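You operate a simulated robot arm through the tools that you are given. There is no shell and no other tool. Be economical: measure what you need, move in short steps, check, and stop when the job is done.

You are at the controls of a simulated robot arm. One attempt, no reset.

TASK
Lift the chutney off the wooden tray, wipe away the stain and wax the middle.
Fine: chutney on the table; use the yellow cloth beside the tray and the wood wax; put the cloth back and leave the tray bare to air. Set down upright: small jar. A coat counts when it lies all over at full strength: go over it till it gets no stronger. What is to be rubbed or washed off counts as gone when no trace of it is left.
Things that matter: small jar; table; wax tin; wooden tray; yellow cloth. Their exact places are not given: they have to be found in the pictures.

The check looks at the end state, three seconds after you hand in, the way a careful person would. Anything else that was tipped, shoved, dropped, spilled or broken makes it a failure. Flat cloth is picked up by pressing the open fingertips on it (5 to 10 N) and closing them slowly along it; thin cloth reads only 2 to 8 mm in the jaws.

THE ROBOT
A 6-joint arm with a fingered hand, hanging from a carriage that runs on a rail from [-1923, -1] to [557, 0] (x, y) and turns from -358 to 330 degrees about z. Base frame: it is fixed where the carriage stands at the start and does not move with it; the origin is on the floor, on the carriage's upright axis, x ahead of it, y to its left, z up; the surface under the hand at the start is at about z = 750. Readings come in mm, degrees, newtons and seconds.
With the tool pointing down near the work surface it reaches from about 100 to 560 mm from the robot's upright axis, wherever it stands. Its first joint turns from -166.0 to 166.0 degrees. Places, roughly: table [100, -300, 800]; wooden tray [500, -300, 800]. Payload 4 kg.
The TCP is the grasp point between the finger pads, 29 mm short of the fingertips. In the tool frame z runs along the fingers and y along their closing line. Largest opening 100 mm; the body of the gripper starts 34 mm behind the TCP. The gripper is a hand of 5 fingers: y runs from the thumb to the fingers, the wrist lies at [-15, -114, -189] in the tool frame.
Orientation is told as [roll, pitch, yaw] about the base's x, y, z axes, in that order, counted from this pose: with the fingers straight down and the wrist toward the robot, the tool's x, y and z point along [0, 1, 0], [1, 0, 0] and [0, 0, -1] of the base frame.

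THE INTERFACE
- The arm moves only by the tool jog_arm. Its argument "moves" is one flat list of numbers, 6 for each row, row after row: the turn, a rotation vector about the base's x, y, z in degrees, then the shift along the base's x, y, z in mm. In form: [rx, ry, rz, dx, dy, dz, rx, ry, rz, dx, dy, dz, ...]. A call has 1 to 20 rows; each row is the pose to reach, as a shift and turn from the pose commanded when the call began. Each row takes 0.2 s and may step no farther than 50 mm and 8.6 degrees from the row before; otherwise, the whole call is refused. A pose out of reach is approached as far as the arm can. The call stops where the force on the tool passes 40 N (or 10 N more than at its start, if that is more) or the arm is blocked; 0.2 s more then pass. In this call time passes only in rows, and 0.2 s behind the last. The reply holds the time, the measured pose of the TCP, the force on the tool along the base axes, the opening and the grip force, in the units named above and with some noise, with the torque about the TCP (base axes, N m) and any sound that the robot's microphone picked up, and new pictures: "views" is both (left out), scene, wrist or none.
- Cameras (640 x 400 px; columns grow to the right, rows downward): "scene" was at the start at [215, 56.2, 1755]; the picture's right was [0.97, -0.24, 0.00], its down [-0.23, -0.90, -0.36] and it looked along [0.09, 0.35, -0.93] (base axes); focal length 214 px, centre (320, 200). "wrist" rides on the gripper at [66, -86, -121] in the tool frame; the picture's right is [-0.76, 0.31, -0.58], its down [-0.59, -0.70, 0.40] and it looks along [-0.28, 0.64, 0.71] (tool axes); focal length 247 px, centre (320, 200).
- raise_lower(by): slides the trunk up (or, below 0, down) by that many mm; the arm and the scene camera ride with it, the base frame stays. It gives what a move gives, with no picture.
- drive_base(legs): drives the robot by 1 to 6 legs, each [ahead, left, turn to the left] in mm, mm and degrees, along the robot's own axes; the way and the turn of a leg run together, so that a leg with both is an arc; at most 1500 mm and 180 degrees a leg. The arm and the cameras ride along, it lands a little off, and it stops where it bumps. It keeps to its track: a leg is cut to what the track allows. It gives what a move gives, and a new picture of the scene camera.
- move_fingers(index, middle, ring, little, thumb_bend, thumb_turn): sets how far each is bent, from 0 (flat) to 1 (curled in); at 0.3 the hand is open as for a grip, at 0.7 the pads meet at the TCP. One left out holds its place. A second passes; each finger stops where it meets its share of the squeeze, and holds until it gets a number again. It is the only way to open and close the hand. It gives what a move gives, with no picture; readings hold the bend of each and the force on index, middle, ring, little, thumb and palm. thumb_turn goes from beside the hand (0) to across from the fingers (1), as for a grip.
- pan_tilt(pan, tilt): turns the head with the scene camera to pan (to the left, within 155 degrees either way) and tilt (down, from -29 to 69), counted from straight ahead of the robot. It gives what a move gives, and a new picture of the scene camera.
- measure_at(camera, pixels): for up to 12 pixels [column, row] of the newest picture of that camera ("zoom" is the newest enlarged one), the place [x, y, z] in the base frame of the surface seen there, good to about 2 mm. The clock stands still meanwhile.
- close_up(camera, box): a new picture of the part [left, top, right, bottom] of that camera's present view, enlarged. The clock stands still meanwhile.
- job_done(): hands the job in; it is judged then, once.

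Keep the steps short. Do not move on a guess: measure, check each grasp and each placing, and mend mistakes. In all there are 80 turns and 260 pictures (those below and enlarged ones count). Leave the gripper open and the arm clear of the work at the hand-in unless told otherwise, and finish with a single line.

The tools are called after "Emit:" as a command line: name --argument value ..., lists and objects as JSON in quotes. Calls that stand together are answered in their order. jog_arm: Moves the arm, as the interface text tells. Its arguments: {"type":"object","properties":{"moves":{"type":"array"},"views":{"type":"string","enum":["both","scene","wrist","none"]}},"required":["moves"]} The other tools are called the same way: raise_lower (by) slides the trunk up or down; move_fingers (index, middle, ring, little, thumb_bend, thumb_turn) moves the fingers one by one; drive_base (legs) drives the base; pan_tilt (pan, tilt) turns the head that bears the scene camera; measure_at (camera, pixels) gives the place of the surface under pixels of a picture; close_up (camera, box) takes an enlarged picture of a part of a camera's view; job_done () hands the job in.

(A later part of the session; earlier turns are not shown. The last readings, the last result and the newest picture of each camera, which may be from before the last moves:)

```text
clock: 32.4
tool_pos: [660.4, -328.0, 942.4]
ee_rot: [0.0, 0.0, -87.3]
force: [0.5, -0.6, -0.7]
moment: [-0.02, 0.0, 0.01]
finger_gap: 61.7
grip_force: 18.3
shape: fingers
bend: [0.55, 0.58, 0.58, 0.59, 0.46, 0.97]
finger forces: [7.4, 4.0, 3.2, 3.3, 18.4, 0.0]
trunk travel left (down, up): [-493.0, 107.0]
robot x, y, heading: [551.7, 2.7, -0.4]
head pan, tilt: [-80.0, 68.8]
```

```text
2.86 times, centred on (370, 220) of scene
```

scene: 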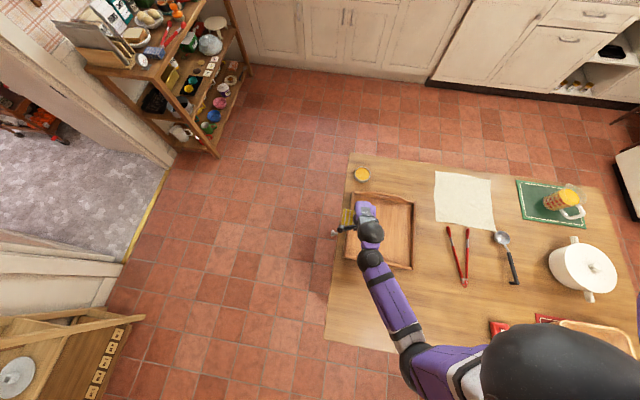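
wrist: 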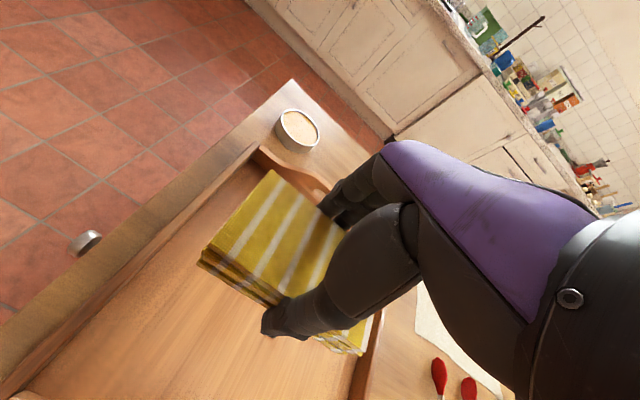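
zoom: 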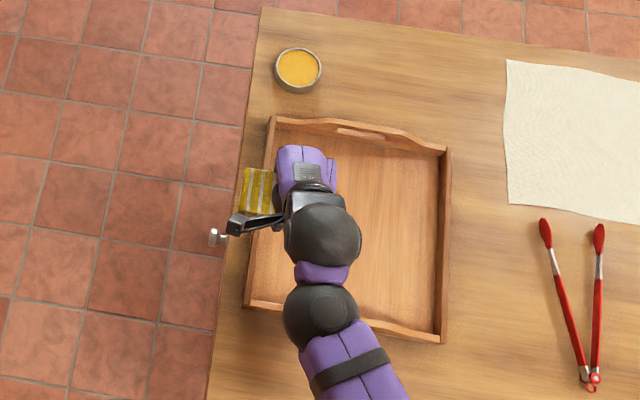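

Moving out toward the tin, which should also free the view of the tray.

Emit:
jog_arm --moves '[0, 0, 0, -3, -40, -5, 0, 0, 0, -6, -80, -10, 0, 0, 0, -9, -120, -20, 0, 0, 0, -12, -160, -30, 0, 0, 0, -14, -195, -40]'

Emit:
close_up --camera "scene" --box '[335, 150, 435, 280]'

```text
clock: 33.6
tool_pos: [646.2, -524.9, 900.5]
ee_rot: [0.0, 0.1, -87.3]
force: [0.0, 0.3, -0.9]
moment: [-0.05, 0.0, 0.02]
finger_gap: 61.4
grip_force: 18.3
shape: fingers
bend: [0.55, 0.58, 0.58, 0.59, 0.46, 0.97]
finger forces: [7.3, 3.9, 3.2, 3.3, 18.1, 0.1]
trunk travel left (down, up): [-493.0, 107.0]
robot x, y, heading: [552.5, -0.5, -0.1]
head pan, tilt: [-80.0, 68.8]
```

scene: 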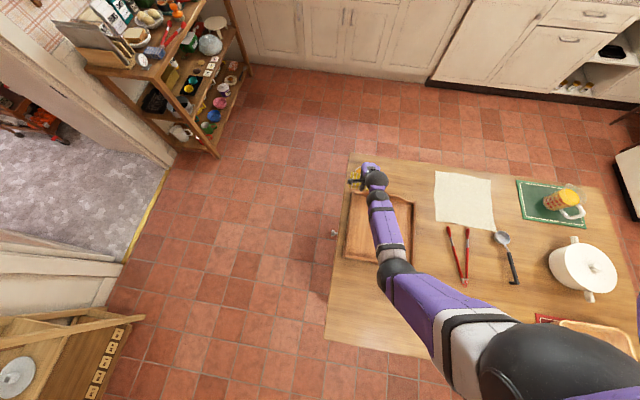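
wrist: 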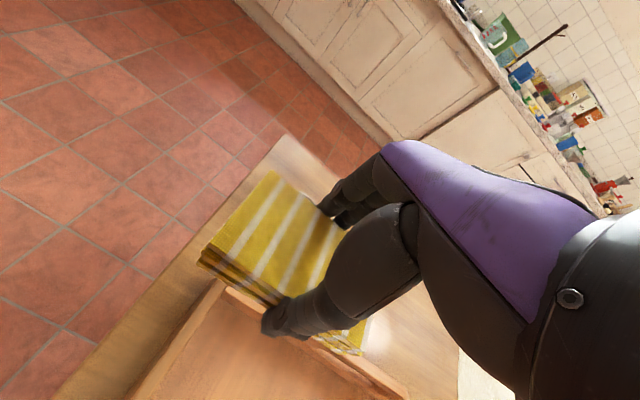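

```text
3.08 times, centred on (385, 215) of scene
```

zoom: 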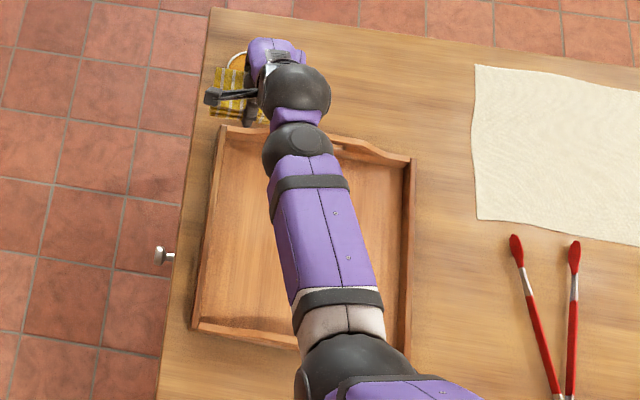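

I must be sure the stain is gone before waxing. Pulling the hand back to view the tray with the wrist camera.

Emit:
jog_arm --moves '[0, 0, 0, -14, 40, 10, 0, 0, 0, -28, 80, 20, 0, 0, 0, -42, 120, 30, 0, 0, 0, -56, 160, 40, 0, 0, 0, -70, 200, 50, 0, 0, 0, -84, 240, 60, 0, 0, 0, -96, 280, 60, 0, 0, 0, -106, 320, 60, 0, 0, 0, -110, 345, 60]'

Emit:
close_up --camera "scene" --box '[335, 150, 435, 280]'

```text
clock: 35.6
tool_pos: [541.4, -198.0, 961.7]
ee_rot: [-0.1, 0.0, -86.6]
force: [-2.1, 1.2, 0.3]
moment: [-0.02, -0.14, 0.01]
finger_gap: 61.5
grip_force: 18.0
shape: fingers
bend: [0.55, 0.58, 0.58, 0.59, 0.46, 0.97]
finger forces: [7.3, 3.9, 3.1, 3.3, 18.1, 0.0]
out of reach, approached as far as the arm can: row 9
trunk travel left (down, up): [-493.0, 107.0]
robot x, y, heading: [554.2, 0.0, -0.2]
head pan, tilt: [-80.0, 68.8]
```

scene: 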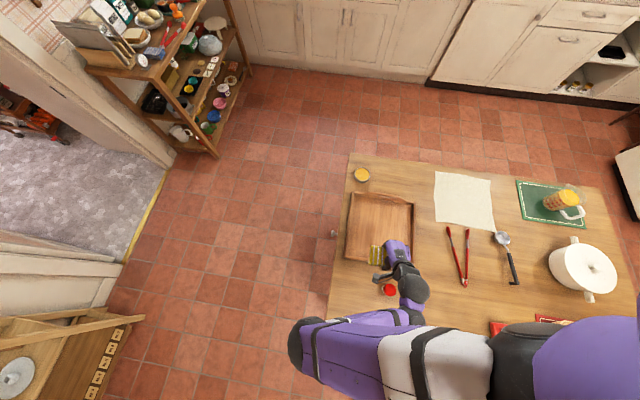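
wrist: 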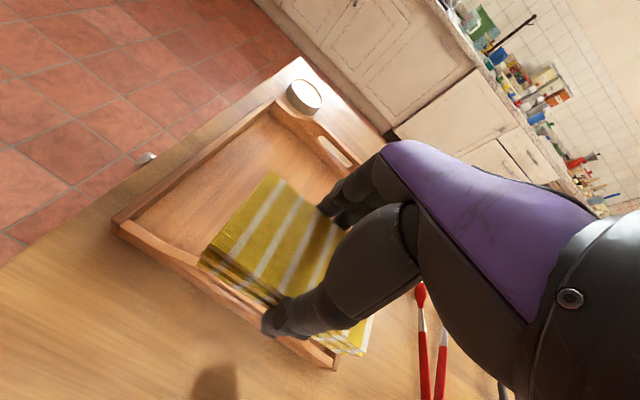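

```text
3.08 times, centred on (385, 215) of scene
```

zoom: 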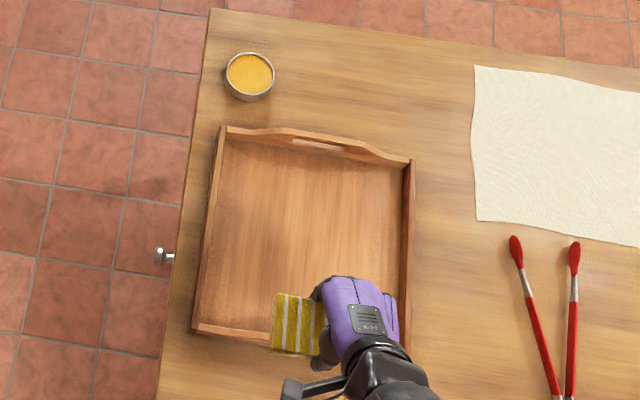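

Now the tray is open to view; zooming on the middle.

Emit:
close_up --camera "scene" --box '[350, 195, 412, 240]'

Emit:
measure_at --camera "zoom" --pixels '[[320, 200], [180, 200], [450, 200], [320, 80], [320, 330]]'

```text
8.89 times, centred on (381, 218) of scene
```

zoom: 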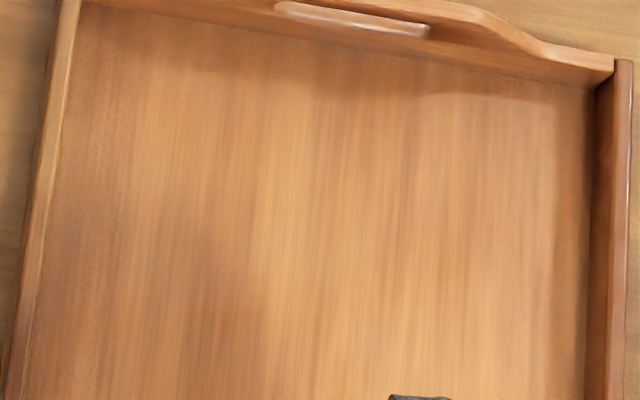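

```text
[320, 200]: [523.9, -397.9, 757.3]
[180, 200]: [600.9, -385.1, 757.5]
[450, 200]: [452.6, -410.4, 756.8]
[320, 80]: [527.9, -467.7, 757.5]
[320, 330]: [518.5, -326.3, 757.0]
```

The ring is gone. To leave no trace I'll wipe once more, wider, from this better-reaching stand.

Emit:
jog_arm --moves '[0, 0, 0, -5, -40, -20, 0, 0, 0, -10, -80, -40, 0, 0, 0, -15, -110, -60, 0, 0, 0, -18, -142, -90, 0, 0, 0, -20, -142, -135, 0, 0, 0, -20, -142, -160]' --views "none"

```text
clock: 37.0
tool_pos: [519.5, -337.8, 801.3]
ee_rot: [0.0, 0.0, -87.3]
force: [-0.1, -0.1, -1.3]
moment: [-0.02, 0.04, -0.01]
finger_gap: 61.3
grip_force: 17.6
shape: fingers
bend: [0.55, 0.58, 0.58, 0.59, 0.46, 0.97]
finger forces: [7.5, 3.9, 3.1, 3.2, 18.0, 0.0]
trunk travel left (down, up): [-493.0, 107.0]
robot x, y, heading: [555.6, -2.9, -0.4]
head pan, tilt: [-80.0, 68.8]
```

Lowering to contact and wiping.

Emit:
jog_arm --moves '[0, 0, 0, 0, 0, -5, 0, 0, 0, 0, 0, -8, 0, 0, 0, 15, 18, -8, 0, 0, 0, 30, 36, -8, 0, 0, 0, 40, 52, -8, 0, 0, 0, 40, 30, -8, 0, 0, 0, 40, 8, -8, 0, 0, 0, 40, -14, -8, 0, 0, 0, 40, -36, -8, 0, 0, 0, 40, -54, -8, 0, 0, 0, 20, -54, -8, 0, 0, 0, 0, -54, -8, 0, 0, 0, 0, -30, -8, 0, 0, 0, 0, -5, -8, 0, 0, 0, 0, 20, -8, 0, 0, 0, 0, 50, -8, 0, 0, 0, -35, 50, -8, 0, 0, 0, -35, 15, -8, 0, 0, 0, -35, -20, -8, 0, 0, 0, -35, -54, -8]' --views "none"

Emit:
jog_arm --moves '[0, 0, 0, 35, 54, 0, 0, 0, 0, 35, 54, 45, 0, 0, 0, 35, 54, 90, 0, 0, 0, 55, 90, 110, 0, 0, 0, 65, 130, 130, 0, 0, 0, 70, 170, 150, 0, 0, 0, 70, 196, 160]'

Emit:
close_up --camera "scene" --box '[350, 195, 412, 240]'

```text
clock: 41.2
tool_pos: [484.8, -393.1, 793.8]
ee_rot: [0.0, 0.0, -87.2]
force: [-0.4, -1.0, 2.7]
moment: [0.05, -0.04, -0.01]
finger_gap: 62.0
grip_force: 19.1
shape: fingers
bend: [0.56, 0.58, 0.58, 0.6, 0.45, 0.98]
finger forces: [7.9, 4.2, 3.3, 3.5, 19.4, 0.1]
trunk travel left (down, up): [-493.0, 107.0]
robot x, y, heading: [554.9, 3.4, -0.5]
head pan, tilt: [-80.0, 68.8]
```

```text
refused: row 1 steps farther than a row can; nothing moved
```

```text
8.89 times, centred on (381, 218) of scene
```

zoom: 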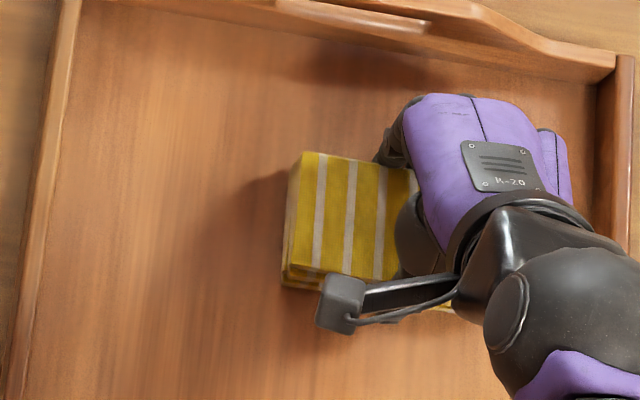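

Lifting up and back for a view.

Emit:
jog_arm --moves '[0, 0, 0, 0, 0, 45, 0, 0, 0, 15, 35, 70, 0, 0, 0, 30, 70, 95, 0, 0, 0, 45, 110, 115, 0, 0, 0, 55, 150, 130, 0, 0, 0, 60, 190, 140]' --views "scene"

Emit:
close_up --camera "scene" --box '[350, 200, 412, 245]'

```text
clock: 42.6
tool_pos: [544.0, -202.8, 933.7]
ee_rot: [0.0, -0.2, -87.1]
force: [-0.5, -0.6, -0.6]
moment: [0.05, -0.03, 0.06]
finger_gap: 61.8
grip_force: 18.7
shape: fingers
bend: [0.56, 0.58, 0.58, 0.6, 0.45, 0.98]
finger forces: [7.7, 4.2, 3.2, 3.1, 18.8, 0.1]
trunk travel left (down, up): [-493.0, 107.0]
robot x, y, heading: [554.9, -3.3, -0.4]
head pan, tilt: [-80.0, 68.8]
```

scene: 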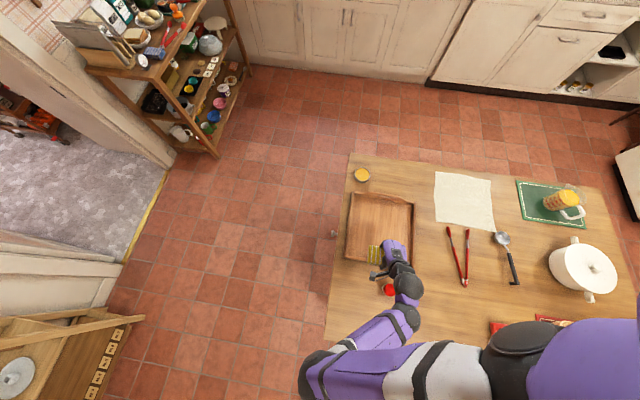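

```text
8.89 times, centred on (381, 222) of scene
```

zoom: 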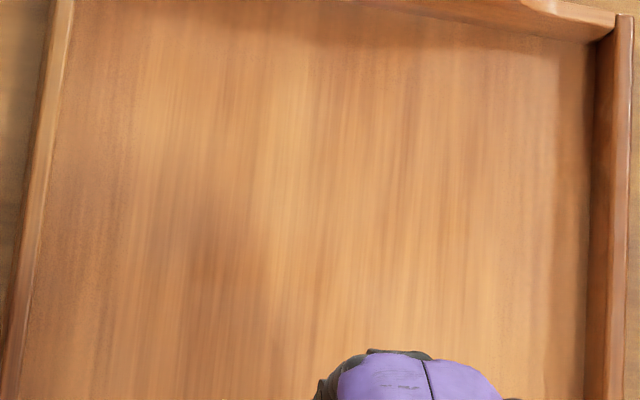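

Stain gone; the brown shade there is unchanged wood grain. Now to the wax: approaching the tin at height.

Emit:
jog_arm --moves '[0, 0, 0, 12, -40, 0, 0, 0, 0, 24, -80, 0, 0, 0, 0, 36, -120, 0, 0, 0, 0, 48, -160, 0, 0, 0, 0, 60, -200, 0, 0, 0, 0, 72, -240, -20, 0, 0, 0, 84, -280, -35, 0, 0, 0, 90, -320, -50, 0, 0, 0, 90, -345, -60, 0, 0, 0, 90, -370, -65]'

Emit:
close_up --camera "scene" --box '[335, 150, 415, 205]'

```text
clock: 44.8
tool_pos: [634.5, -570.2, 869.2]
ee_rot: [0.0, 0.1, -87.3]
force: [-0.2, 0.3, -1.4]
moment: [-0.05, 0.01, 0.01]
finger_gap: 61.9
grip_force: 18.5
shape: fingers
bend: [0.56, 0.58, 0.58, 0.6, 0.45, 0.98]
finger forces: [7.8, 4.1, 3.3, 2.9, 18.7, 0.0]
trunk travel left (down, up): [-493.0, 107.0]
robot x, y, heading: [552.5, 1.3, -0.3]
head pan, tilt: [-80.0, 68.8]
```

scene: 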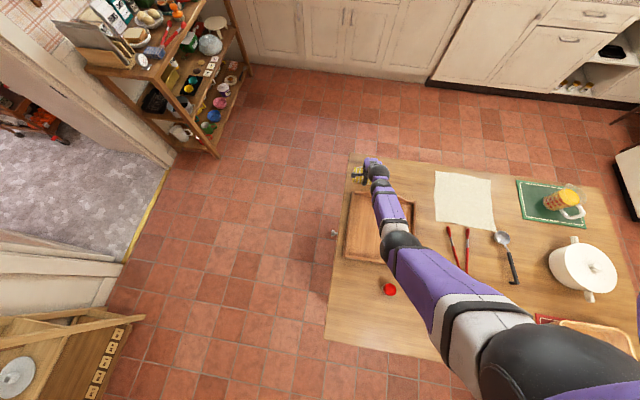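
wrist: 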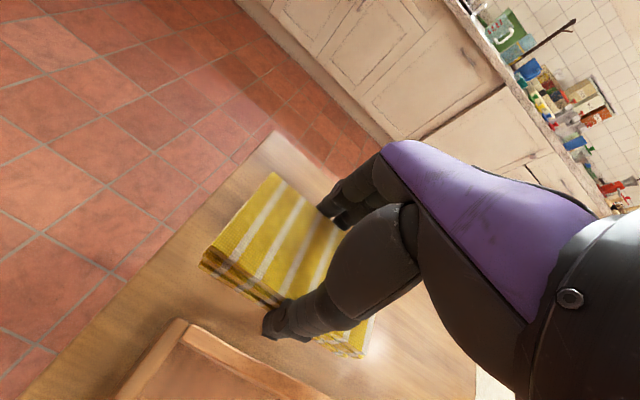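

```text
7.27 times, centred on (375, 178) of scene
```

zoom: 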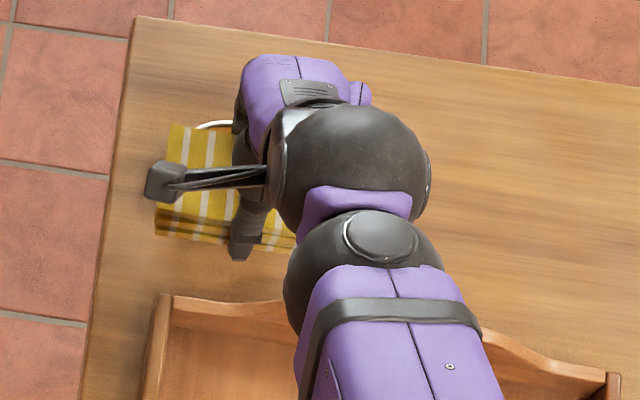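

Reached −570 with no trouble. Extending 35 mm more, staying high.

Emit:
jog_arm --moves '[0, 0, 0, 0, -12, 0, 0, 0, 0, 0, -24, 0, 0, 0, 0, 0, -35, 0]' --views "none"

```text
clock: 45.6
tool_pos: [634.5, -607.5, 868.5]
ee_rot: [0.0, 0.0, -87.3]
force: [-0.4, 0.3, -0.6]
moment: [-0.06, 0.0, -0.03]
finger_gap: 61.9
grip_force: 18.2
shape: fingers
bend: [0.56, 0.58, 0.58, 0.6, 0.45, 0.98]
finger forces: [7.8, 4.1, 3.3, 2.7, 18.6, 0.0]
trunk travel left (down, up): [-493.0, 107.0]
robot x, y, heading: [556.7, 1.7, -0.4]
head pan, tilt: [-80.0, 68.8]
```

Directly above the tin. Lowering toward the wax.

Emit:
jog_arm --moves '[0, 0, 0, 0, 1, -25, 0, 0, 0, 0, 1, -45, 0, 0, 0, 0, 1, -53]' --views "wrist"

Emit:
close_up --camera "scene" --box '[335, 150, 395, 190]'

```text
clock: 46.4
tool_pos: [633.4, -589.3, 838.7]
ee_rot: [0.1, 0.0, -87.4]
force: [0.1, -0.2, -0.7]
moment: [0.0, 0.0, -0.01]
finger_gap: 62.0
grip_force: 18.4
shape: fingers
bend: [0.56, 0.58, 0.58, 0.6, 0.45, 0.98]
finger forces: [7.7, 4.1, 3.2, 3.0, 18.6, 0.0]
out of reach, approached as far as the arm can: row 1, 2, 3
trunk travel left (down, up): [-493.0, 107.0]
robot x, y, heading: [553.9, 0.9, -0.3]
head pan, tilt: [-80.0, 68.8]
```

wrist: 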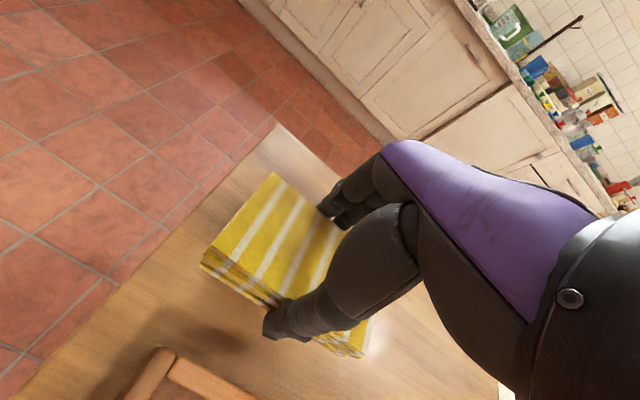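

```text
10.00 times, centred on (365, 170) of scene
```

zoom: 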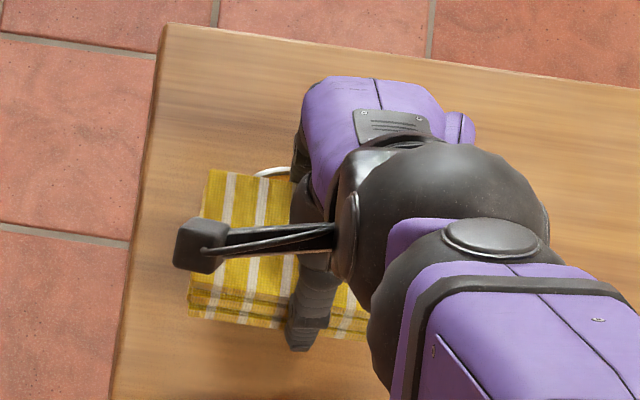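

Reach shrinks lower down. I'll go back up, then lower the trunk so the arm keeps its reach.

Emit:
jog_arm --moves '[0, 0, 0, 0, 0, 30, 0, 0, 0, 0, 0, 53]' --views "none"

```text
clock: 47.0
tool_pos: [633.0, -588.5, 890.2]
ee_rot: [0.1, 0.1, -87.3]
force: [1.0, -0.5, -0.3]
moment: [0.01, 0.02, 0.02]
finger_gap: 62.0
grip_force: 18.0
shape: fingers
bend: [0.55, 0.58, 0.58, 0.6, 0.45, 0.98]
finger forces: [7.7, 3.9, 3.1, 2.9, 18.3, 0.0]
trunk travel left (down, up): [-493.0, 107.0]
robot x, y, heading: [554.7, -3.9, -0.4]
head pan, tilt: [-80.0, 68.8]
```

Moving over the tin centre, then lowering the trunk 70 mm (to TCP ≈ 820, pad bottom ≈ 783, above the rim).

Emit:
jog_arm --moves '[0, 0, 0, 1, -10, 0, 0, 0, 0, 2, -18, 0]' --views "none"

Emit:
raise_lower --by -65

Emit:
close_up --camera "scene" --box '[335, 150, 395, 190]'

```text
clock: 47.6
tool_pos: [636.4, -606.4, 890.4]
ee_rot: [0.1, 0.0, -87.4]
force: [0.3, 0.5, -0.6]
moment: [0.02, -0.01, 0.02]
finger_gap: 61.8
grip_force: 18.0
shape: fingers
bend: [0.55, 0.58, 0.58, 0.6, 0.45, 0.98]
finger forces: [7.8, 4.0, 3.2, 2.9, 18.2, 0.0]
trunk travel left (down, up): [-493.0, 107.0]
robot x, y, heading: [554.6, 1.7, -0.3]
head pan, tilt: [-80.0, 68.8]
```

```text
clock: 48.6
tool_pos: [637.4, -607.1, 825.1]
ee_rot: [0.0, 0.0, -87.3]
force: [-0.1, -0.2, -0.7]
moment: [0.02, 0.01, 0.0]
finger_gap: 62.3
grip_force: 17.9
shape: fingers
bend: [0.55, 0.58, 0.58, 0.6, 0.45, 0.98]
finger forces: [7.8, 4.0, 3.3, 2.9, 18.2, 0.0]
trunk travel left (down, up): [-428.0, 172.0]
robot x, y, heading: [552.7, 0.2, -0.1]
head pan, tilt: [-80.0, 68.8]
```

```text
10.00 times, centred on (365, 170) of scene
```

zoom: 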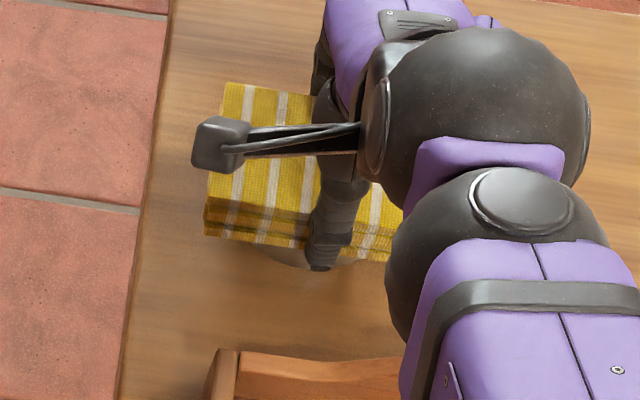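

The tin's near rim shows just under the thumb. Lowering in small steps to contact.

Emit:
jog_arm --moves '[0, 0, 0, 0, 0, -6, 0, 0, 0, 0, 0, -11, 0, 0, 0, 0, 0, -13]' --views "none"

Emit:
measure_at --camera "zoom" --pixels '[[275, 255], [290, 262], [265, 247]]'

```text
clock: 49.5
tool_pos: [635.0, -605.3, 810.9]
ee_rot: [0.0, 0.0, -87.4]
force: [0.5, -0.2, -0.2]
moment: [-0.03, 0.01, 0.0]
finger_gap: 61.5
grip_force: 18.3
shape: fingers
bend: [0.55, 0.58, 0.58, 0.6, 0.45, 0.98]
finger forces: [7.9, 3.9, 3.3, 2.8, 18.2, 0.1]
trunk travel left (down, up): [-428.0, 172.0]
robot x, y, heading: [556.4, -1.2, -0.4]
head pan, tilt: [-80.0, 68.8]
```

```text
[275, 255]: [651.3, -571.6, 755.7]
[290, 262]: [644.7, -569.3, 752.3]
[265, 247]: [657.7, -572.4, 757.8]
```

Emit:
jog_arm --moves '[0, 0, 0, 0, 0, -1, 0, 0, 0, 0, 0, -2, 0, 0, 0, 0, 0, -3]' --views "none"

```text
clock: 50.2
tool_pos: [635.3, -606.9, 809.2]
ee_rot: [0.0, 0.0, -87.3]
force: [0.0, 1.5, 1.5]
moment: [0.09, 0.0, -0.03]
finger_gap: 61.9
grip_force: 18.3
shape: fingers
bend: [0.56, 0.58, 0.58, 0.6, 0.45, 0.98]
finger forces: [7.6, 3.8, 3.0, 2.8, 18.6, 0.1]
trunk travel left (down, up): [-428.0, 172.0]
robot x, y, heading: [552.3, -3.6, -0.1]
head pan, tilt: [-80.0, 68.8]
```

Light contact. Pressing 1.5 mm more, a small dab, then lifting.

Emit:
jog_arm --moves '[0, 0, 0, 0, 0, -0.8, 0, 0, 0, 0, 0, -1.5, 0, 0, 0, 0, 0, -1.5, 0, 0, 0, 0, 0, -1.5]' --views "none"

```text
clock: 51.2
tool_pos: [636.3, -606.7, 808.6]
ee_rot: [0.0, -0.1, -87.3]
force: [-0.8, 2.6, 12.9]
moment: [0.43, -0.01, 0.01]
finger_gap: 62.0
grip_force: 18.8
shape: fingers
bend: [0.56, 0.58, 0.58, 0.6, 0.45, 0.98]
finger forces: [6.7, 3.5, 2.8, 2.8, 21.1, 0.0]
trunk travel left (down, up): [-428.0, 172.0]
robot x, y, heading: [551.9, 0.5, -0.3]
head pan, tilt: [-80.0, 68.8]
```

13 N at pad bottom ≈ 772, the wax level. Lifting straight up and checking the cloth and tin.

Emit:
jog_arm --moves '[0, 0, 0, 0, 0, 10, 0, 0, 0, 0, 0, 40, 0, 0, 0, 0, 0, 75, 0, 0, 0, -8, 40, 80, 0, 0, 0, -16, 80, 80, 0, 0, 0, -24, 120, 80]'

Emit:
close_up --camera "wrist" --box '[180, 150, 400, 370]'

Emit:
close_up --camera "scene" --box '[335, 130, 415, 190]'

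```text
clock: 52.6
tool_pos: [611.9, -487.7, 888.7]
ee_rot: [-0.1, 0.0, -87.2]
force: [-0.2, -0.5, -0.3]
moment: [0.02, -0.04, 0.03]
finger_gap: 61.8
grip_force: 17.5
shape: fingers
bend: [0.56, 0.58, 0.58, 0.6, 0.45, 0.98]
finger forces: [7.7, 4.0, 3.1, 2.9, 18.0, 0.0]
trunk travel left (down, up): [-428.0, 172.0]
robot x, y, heading: [556.3, 0.1, -0.3]
head pan, tilt: [-80.0, 68.8]
```

scene: 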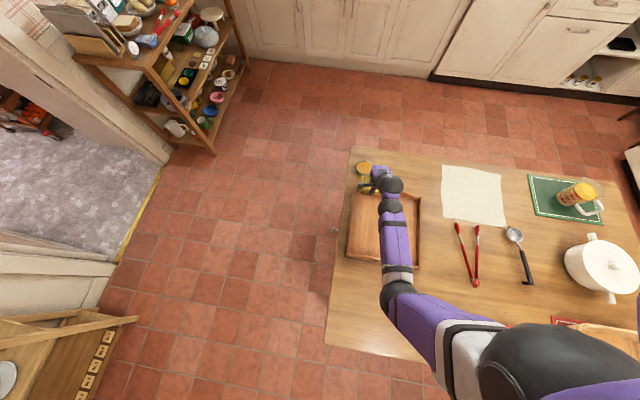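
wrist: 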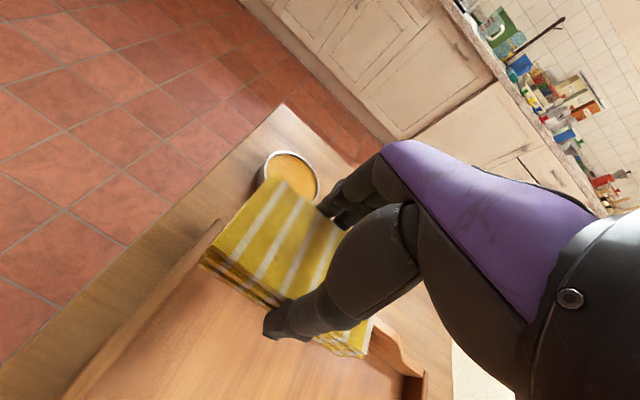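

```text
1.82 times, centred on (290, 260) of wrist
```

zoom: 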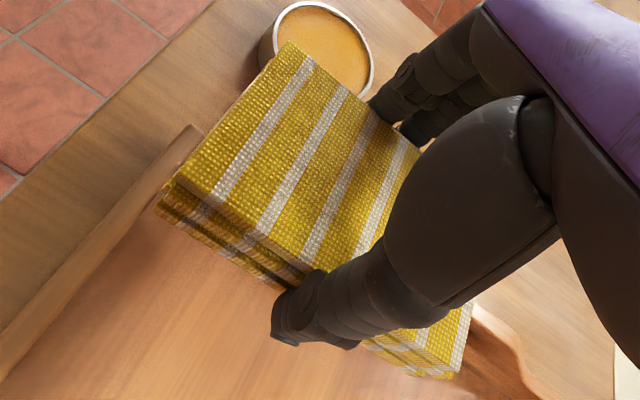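

```text
6.67 times, centred on (375, 160) of scene
```

zoom: 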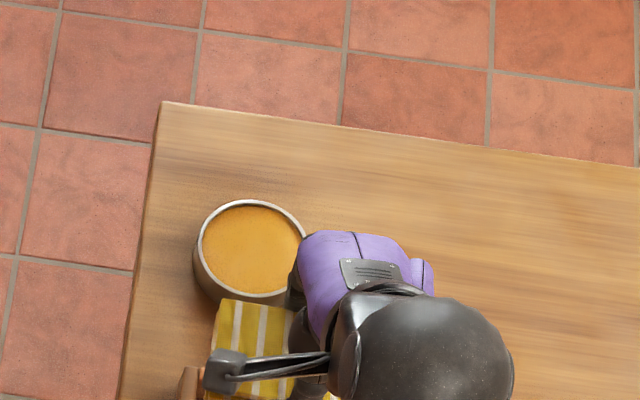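

Tin unmoved. Now over the tray's middle and down to just above it.

Emit:
jog_arm --moves '[0, 0, 0, -20, 40, 0, 0, 0, 0, -45, 80, 0, 0, 0, 0, -68, 120, 0, 0, 0, 0, -91, 153, -15, 0, 0, 0, -91, 153, -55, 0, 0, 0, -91, 153, -88]' --views "none"

Emit:
jog_arm --moves '[0, 0, 0, 0, 0, -5, 0, 0, 0, 0, 0, -8, 0, 0, 0, 20, 15, -8, 0, 0, 0, 40, 30, -8, 0, 0, 0, 40, 50, -8, 0, 0, 0, 40, 30, -8, 0, 0, 0, 40, 8, -8, 0, 0, 0, 40, -14, -8, 0, 0, 0, 40, -36, -8, 0, 0, 0, 40, -54, -8, 0, 0, 0, 20, -54, -8, 0, 0, 0, 0, -54, -8, 0, 0, 0, 0, -30, -8, 0, 0, 0, 0, -5, -8, 0, 0, 0, 0, 20, -8, 0, 0, 0, 0, 50, -8, 0, 0, 0, -38, 50, -8, 0, 0, 0, -38, 15, -8, 0, 0, 0, -38, -20, -8, 0, 0, 0, -38, -54, -8]' --views "none"

Emit:
close_up --camera "scene" --box '[340, 180, 430, 280]'

```text
clock: 54.0
tool_pos: [521.9, -334.6, 800.4]
ee_rot: [0.1, 0.0, -87.3]
force: [0.0, 0.2, 0.0]
moment: [-0.02, -0.02, 0.01]
finger_gap: 61.8
grip_force: 18.2
shape: fingers
bend: [0.56, 0.58, 0.58, 0.6, 0.45, 0.98]
finger forces: [7.8, 3.9, 3.1, 2.8, 17.8, 0.0]
trunk travel left (down, up): [-428.0, 172.0]
robot x, y, heading: [553.1, -0.2, -0.1]
head pan, tilt: [-80.0, 68.8]
```

```text
clock: 55.5
tool_pos: [560.7, -296.6, 791.2]
ee_rot: [0.0, 0.0, -87.2]
force: [0.2, 8.4, 21.9]
moment: [0.68, 0.08, 0.0]
finger_gap: 62.7
grip_force: 20.8
shape: fingers
bend: [0.57, 0.59, 0.59, 0.61, 0.44, 0.98]
finger forces: [6.0, 3.4, 2.5, 1.9, 27.9, 0.1]
trunk travel left (down, up): [-428.0, 172.0]
robot x, y, heading: [550.9, 0.4, -0.5]
head pan, tilt: [-80.0, 68.8]
stopped in row 6: the force on the tool passed its limit at 46 N (the readings are from after the stop); the commanded pose is now the measured one
```

```text
4.00 times, centred on (385, 230) of scene
```

zoom: 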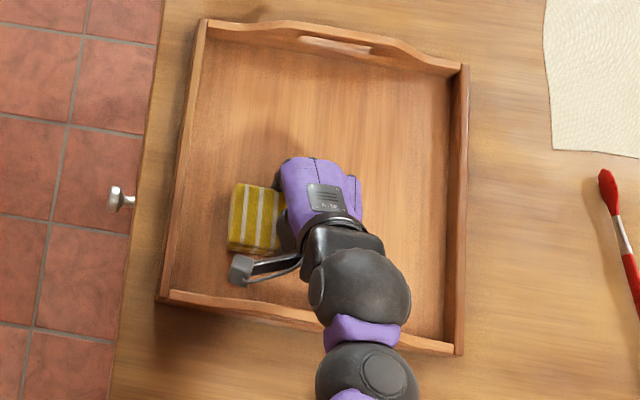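

Pressed too deep (791). Easing up 2 mm and continuing with lighter pressure.

Emit:
jog_arm --moves '[0, 0, 0, 0, 0, 1.5, 0, 0, 0, 0, -20, 2, 0, 0, 0, 0, -42, 2, 0, 0, 0, 0, -64, 2, 0, 0, 0, 0, -88, 2]' --views "none"

Emit:
close_up --camera "scene" --box '[340, 180, 430, 280]'

```text
clock: 56.6
tool_pos: [561.0, -385.4, 791.6]
ee_rot: [0.1, 0.0, -87.2]
force: [-0.1, 0.1, 7.1]
moment: [0.23, 0.01, 0.05]
finger_gap: 62.3
grip_force: 19.1
shape: fingers
bend: [0.56, 0.58, 0.58, 0.6, 0.45, 0.98]
finger forces: [7.8, 4.1, 3.0, 3.2, 20.3, 0.0]
trunk travel left (down, up): [-428.0, 172.0]
robot x, y, heading: [553.9, 0.1, -0.3]
head pan, tilt: [-80.0, 68.8]
```

```text
4.00 times, centred on (385, 230) of scene
```

zoom: 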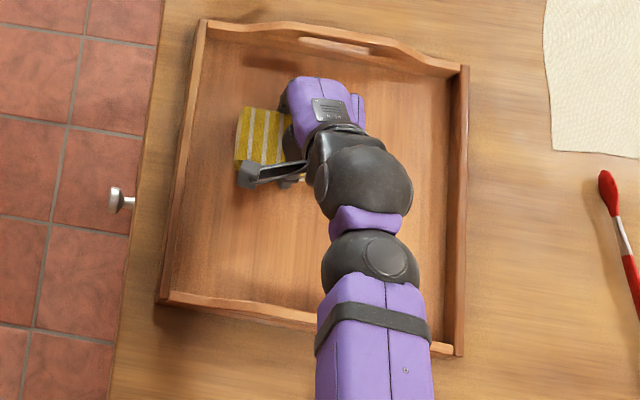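

Steady 7 N. Going on over the middle and right columns.

Emit:
jog_arm --moves '[0, 0, 0, -20, 0, 0, 0, 0, 0, -40, 0, 0, 0, 0, 0, -40, 22, 0, 0, 0, 0, -40, 44, 0, 0, 0, 0, -40, 66, 0, 0, 0, 0, -40, 88, 0, 0, 0, 0, -40, 100, 0, 0, 0, 0, -60, 100, 0, 0, 0, 0, -78, 100, 0, 0, 0, 0, -78, 80, 0, 0, 0, 0, -78, 58, 0, 0, 0, 0, -78, 36, 0, 0, 0, 0, -78, 14, 0, 0, 0, 0, -78, 0, 0, 0, 0, 0, -78, 0, 45, 0, 0, 0, -65, 40, 70, 0, 0, 0, -50, 80, 90, 0, 0, 0, -40, 120, 100, 0, 0, 0, -30, 160, 110, 0, 0, 0, -25, 190, 125]' --views "wrist"

Emit:
close_up --camera "scene" --box '[340, 180, 430, 280]'

```text
clock: 60.9
tool_pos: [537.9, -200.0, 917.0]
ee_rot: [-0.1, 0.1, -87.2]
force: [-0.5, -1.3, -0.3]
moment: [0.03, -0.06, 0.01]
finger_gap: 62.2
grip_force: 18.9
shape: fingers
bend: [0.55, 0.58, 0.58, 0.6, 0.46, 0.98]
finger forces: [8.5, 4.2, 3.1, 2.7, 19.3, 0.0]
out of reach, approached as far as the arm can: row 20
trunk travel left (down, up): [-428.0, 172.0]
robot x, y, heading: [552.4, -1.8, -0.4]
head pan, tilt: [-80.0, 68.8]
```

wrist: 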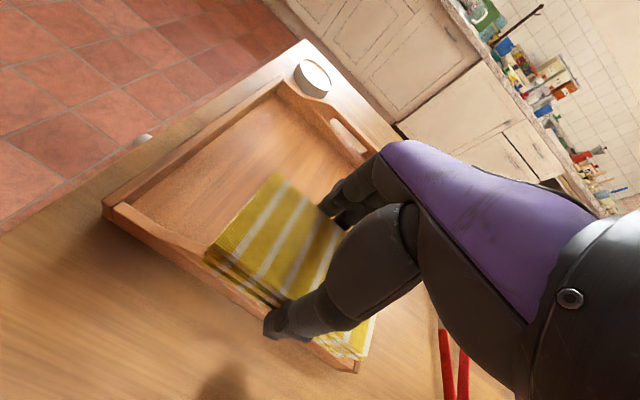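

```text
4.00 times, centred on (385, 230) of scene
```

zoom: 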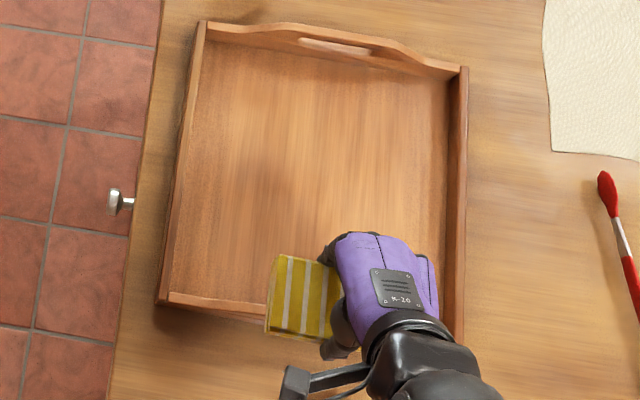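

Comparing closely with the bare wood seen before.

Emit:
close_up --camera "scene" --box '[355, 200, 417, 245]'

Emit:
close_up --camera "wrist" --box '[110, 80, 400, 260]'

```text
8.89 times, centred on (386, 222) of scene
```

zoom: 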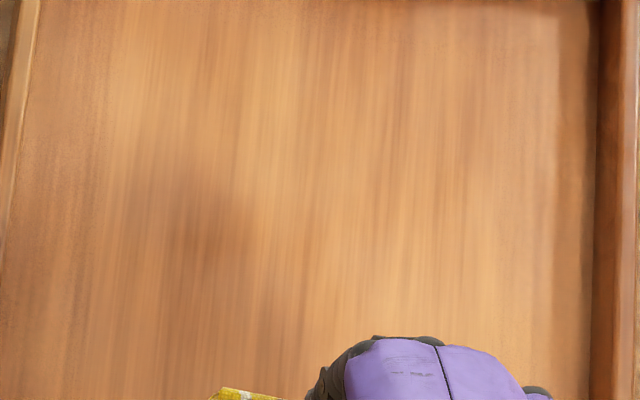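

```text
2.21 times, centred on (255, 170) of wrist
```

zoom: 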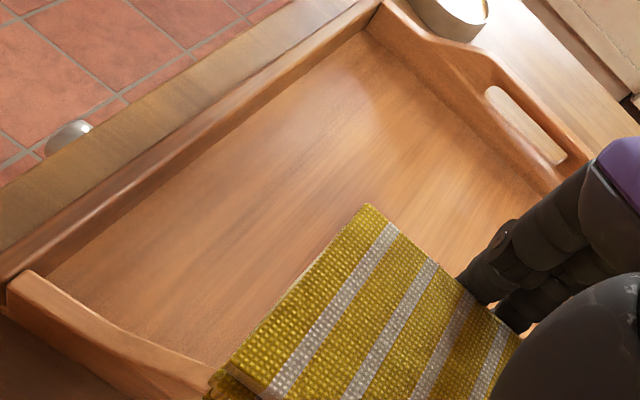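

I see a faint lighter edge near (300–400, 90–110) in the zoom; measuring whether it matches the border of my rubbing (x≈614, y≈−416).

Emit:
measure_at --camera "zoom" --pixels '[[300, 100], [340, 85], [380, 110], [320, 200], [200, 250], [150, 290], [420, 140], [480, 190]]'

Emit:
close_up --camera "wrist" --box '[190, 90, 310, 165]'

```text
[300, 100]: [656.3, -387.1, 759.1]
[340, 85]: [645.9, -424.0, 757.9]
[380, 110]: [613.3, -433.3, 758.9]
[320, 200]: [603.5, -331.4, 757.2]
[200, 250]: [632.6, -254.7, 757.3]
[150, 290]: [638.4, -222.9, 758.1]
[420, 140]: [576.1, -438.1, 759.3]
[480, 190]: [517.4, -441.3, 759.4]
```

```text
5.33 times, centred on (250, 128) of wrist
```

zoom: 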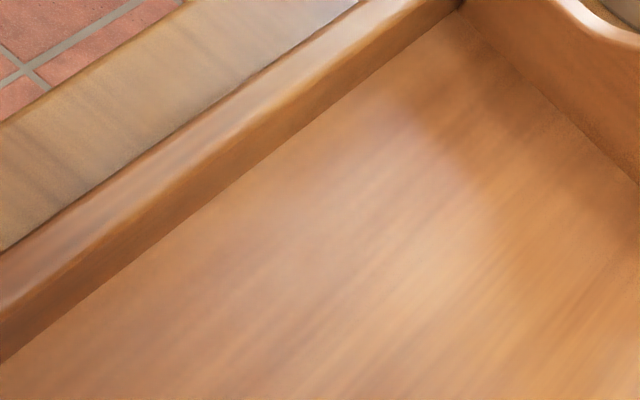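

That is only light falling in, not a wax edge. The pad may have rested on the tin's rim without touching wax. Zooming on the tin to measure rim against wax.

Emit:
close_up --camera "scene" --box '[350, 158, 380, 178]'

Emit:
measure_at --camera "zoom" --pixels '[[300, 200], [250, 200], [350, 200], [300, 150], [300, 250], [200, 200], [400, 200], [300, 110]]'

Emit:
close_up --camera "wrist" --box '[285, 50, 345, 110]'

```text
16.00 times, centred on (365, 168) of scene
```

zoom: 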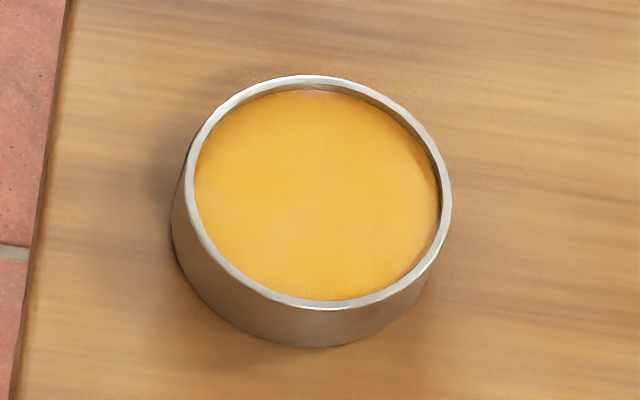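

```text
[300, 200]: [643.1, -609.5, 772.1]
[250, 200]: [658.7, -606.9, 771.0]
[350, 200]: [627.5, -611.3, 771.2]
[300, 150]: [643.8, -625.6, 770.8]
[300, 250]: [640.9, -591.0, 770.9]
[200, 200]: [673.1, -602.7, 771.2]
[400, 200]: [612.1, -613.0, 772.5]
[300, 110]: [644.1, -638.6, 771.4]
```

```text
6.67 times, centred on (315, 80) of wrist
```

zoom: 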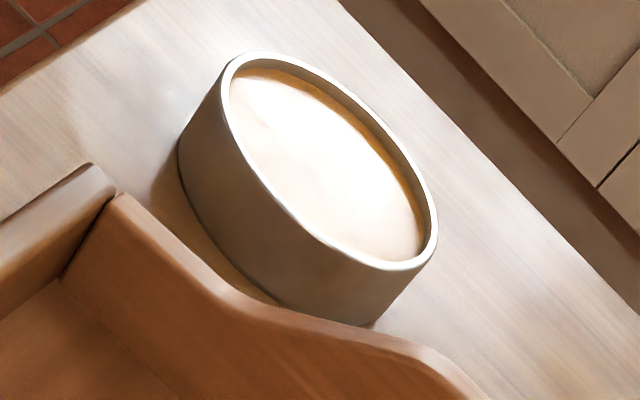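

Wax lies at ~771 sunk below the rim of a ~80 mm tin, so the 106 mm pad rested on the rim. I'll tilt the pad 15° so its narrow end dips inside. First going back above the tin.

Emit:
jog_arm --moves '[0, 0, 0, 6, -42, 0, 0, 0, 0, 12, -84, 0, 0, 0, 0, 18, -126, 0, 0, 0, 0, 24, -168, 0, 0, 0, 0, 30, -210, 0, 0, 0, 0, 36, -252, 0, 0, 0, 0, 42, -294, -10, 0, 5, 0, 50, -336, -20, 0, 10, 0, 58, -375, -30, 0, 15, 0, 66, -406, -40]'

Emit:
close_up --camera "scene" --box '[335, 140, 395, 180]'

```text
clock: 63.0
tool_pos: [604.1, -603.9, 876.6]
ee_rot: [-15.1, 0.8, -87.3]
force: [-0.9, 0.0, -0.6]
moment: [-0.03, -0.01, -0.01]
finger_gap: 62.5
grip_force: 18.9
shape: fingers
bend: [0.55, 0.58, 0.58, 0.6, 0.46, 0.98]
finger forces: [8.5, 4.2, 3.2, 2.4, 19.0, 0.0]
trunk travel left (down, up): [-428.0, 172.0]
robot x, y, heading: [551.9, 1.3, -0.1]
head pan, tilt: [-80.0, 68.8]
```

scene: 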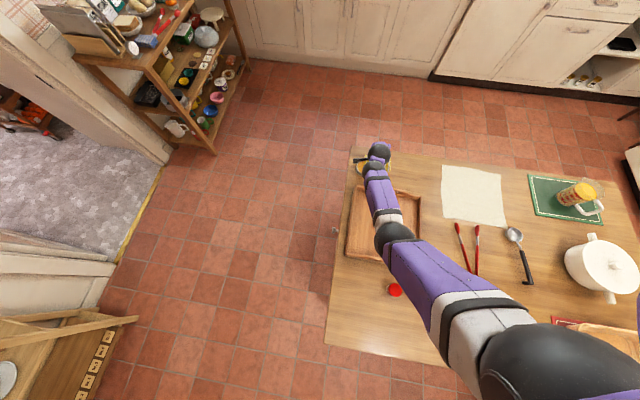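
wrist: 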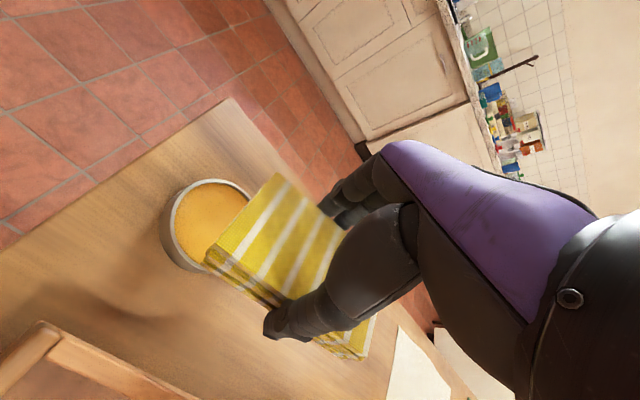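

```text
10.00 times, centred on (365, 160) of scene
```

zoom: 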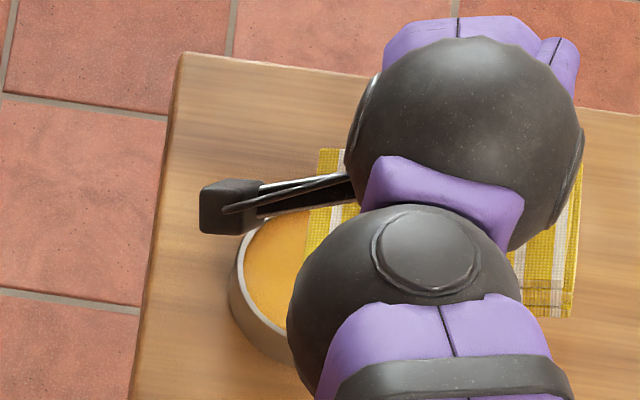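

Now the wrist camera sees tin and pad end together. Measuring both.

Emit:
measure_at --camera "wrist" --pixels '[[205, 215], [180, 228], [178, 195], [205, 182], [240, 185], [248, 196], [206, 252], [278, 178], [212, 262], [172, 250], [195, 265], [283, 305]]'

Emit:
close_up --camera "wrist" --box '[150, 160, 310, 280]'

```text
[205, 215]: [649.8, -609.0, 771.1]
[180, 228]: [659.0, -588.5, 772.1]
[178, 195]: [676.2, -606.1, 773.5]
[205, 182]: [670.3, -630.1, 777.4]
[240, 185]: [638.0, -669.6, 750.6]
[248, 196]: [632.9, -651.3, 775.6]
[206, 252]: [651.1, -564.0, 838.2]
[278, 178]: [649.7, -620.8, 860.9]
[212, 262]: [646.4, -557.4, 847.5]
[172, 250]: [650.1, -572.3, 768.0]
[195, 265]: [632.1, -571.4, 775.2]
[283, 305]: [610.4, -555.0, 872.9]
```

```text
3.33 times, centred on (230, 220) of wrist
```

zoom: 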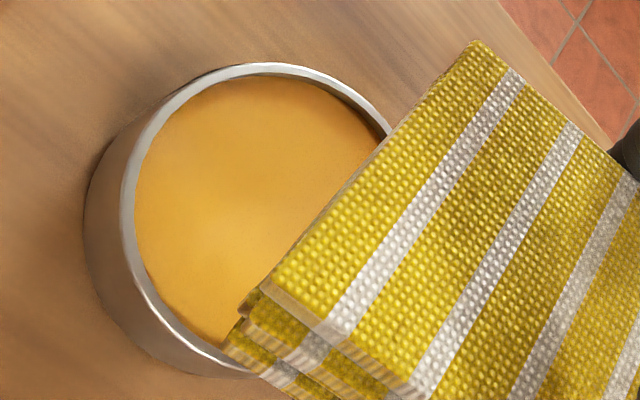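

Tin: centre ≈ [637,-611], rim 776, wax 771. The pad sits ~14 mm toward the thumb from the TCP. I'll dip its near lower corner. Measuring that corner.

Emit:
measure_at --camera "zoom" --pixels '[[224, 346], [228, 350], [240, 362], [275, 382], [245, 305], [265, 290], [475, 42], [385, 135]]'

```text
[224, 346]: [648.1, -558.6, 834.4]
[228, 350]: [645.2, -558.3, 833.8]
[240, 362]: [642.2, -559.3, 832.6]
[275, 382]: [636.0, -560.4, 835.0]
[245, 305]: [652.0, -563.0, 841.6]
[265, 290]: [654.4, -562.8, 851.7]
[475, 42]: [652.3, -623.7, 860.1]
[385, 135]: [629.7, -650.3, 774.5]
```

Near lower corner at TCP + [44,45,−46]. Tilting 8° more outward and moving so that corner is above the wax centre.

Emit:
jog_arm --moves '[-4, 0, 0, -1, -17, 0, -8, 0, 0, -3, -34, 0, -8, 0, 0, -3, -34, -25]' --views "wrist"

Emit:
close_up --camera "wrist" --box '[150, 160, 310, 280]'

```text
clock: 63.9
tool_pos: [600.1, -638.3, 853.6]
ee_rot: [-15.3, -7.2, -87.3]
force: [-0.8, -0.1, -0.7]
moment: [-0.01, -0.01, -0.02]
finger_gap: 62.0
grip_force: 17.8
shape: fingers
bend: [0.55, 0.58, 0.58, 0.6, 0.46, 0.98]
finger forces: [8.4, 4.1, 3.2, 2.4, 18.9, 0.1]
trunk travel left (down, up): [-428.0, 172.0]
robot x, y, heading: [551.2, 0.4, -0.4]
head pan, tilt: [-80.0, 68.8]
```

wrist: 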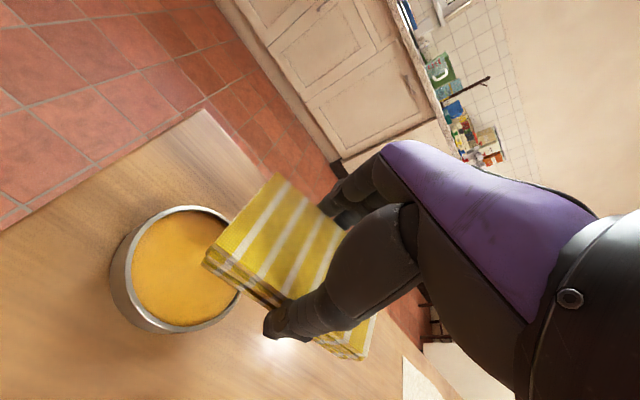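

```text
3.33 times, centred on (230, 220) of wrist
```

zoom: 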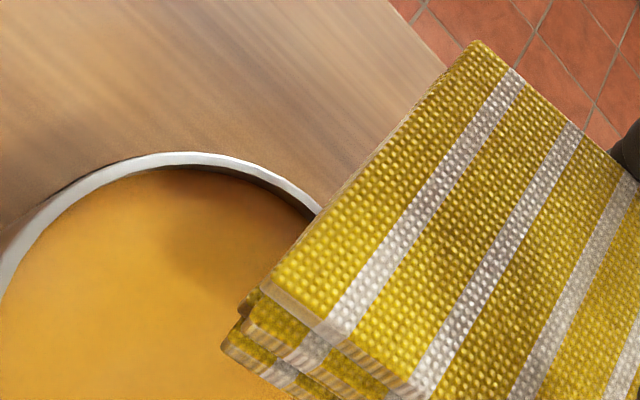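

Corner hangs over the wax, about 30 mm above. Lowering.

Emit:
jog_arm --moves '[0, 0, 0, 0, 0, -15, 0, 0, 0, 0, 0, -23, 0, 0, 0, 0, 0, -26, 0, 0, 0, 0, 0, -28]' --views "wrist"

Emit:
close_up --camera "wrist" --box '[130, 190, 290, 310]'

```text
clock: 64.8
tool_pos: [600.0, -639.5, 825.2]
ee_rot: [-15.3, -7.2, -87.4]
force: [0.0, -0.5, 4.1]
moment: [0.19, -0.2, 0.04]
finger_gap: 62.3
grip_force: 19.9
shape: fingers
bend: [0.55, 0.58, 0.58, 0.6, 0.46, 0.98]
finger forces: [8.6, 4.1, 3.2, 3.1, 20.3, 0.1]
trunk travel left (down, up): [-428.0, 172.0]
robot x, y, heading: [554.3, -0.5, -0.3]
head pan, tilt: [-80.0, 68.8]
```

wrist: 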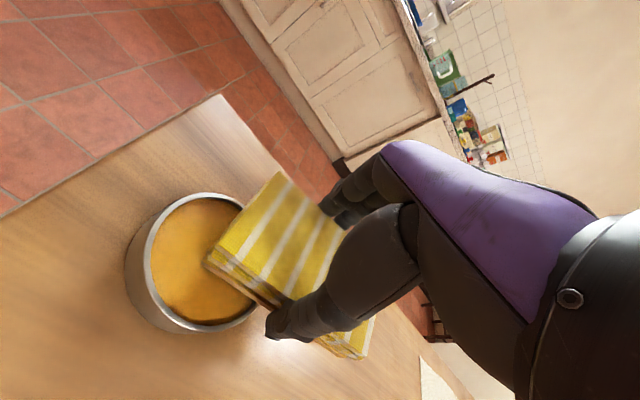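

```text
3.33 times, centred on (210, 250) of wrist
```

zoom: 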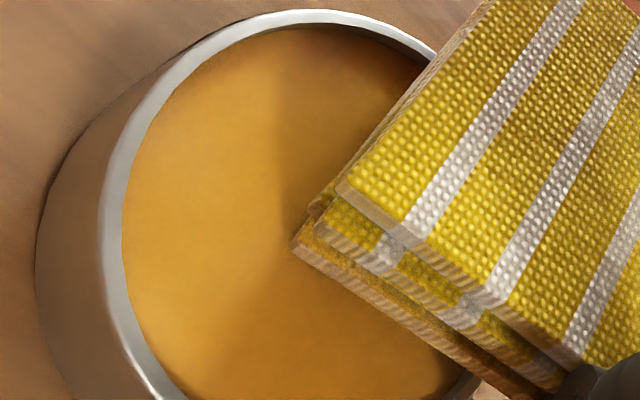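

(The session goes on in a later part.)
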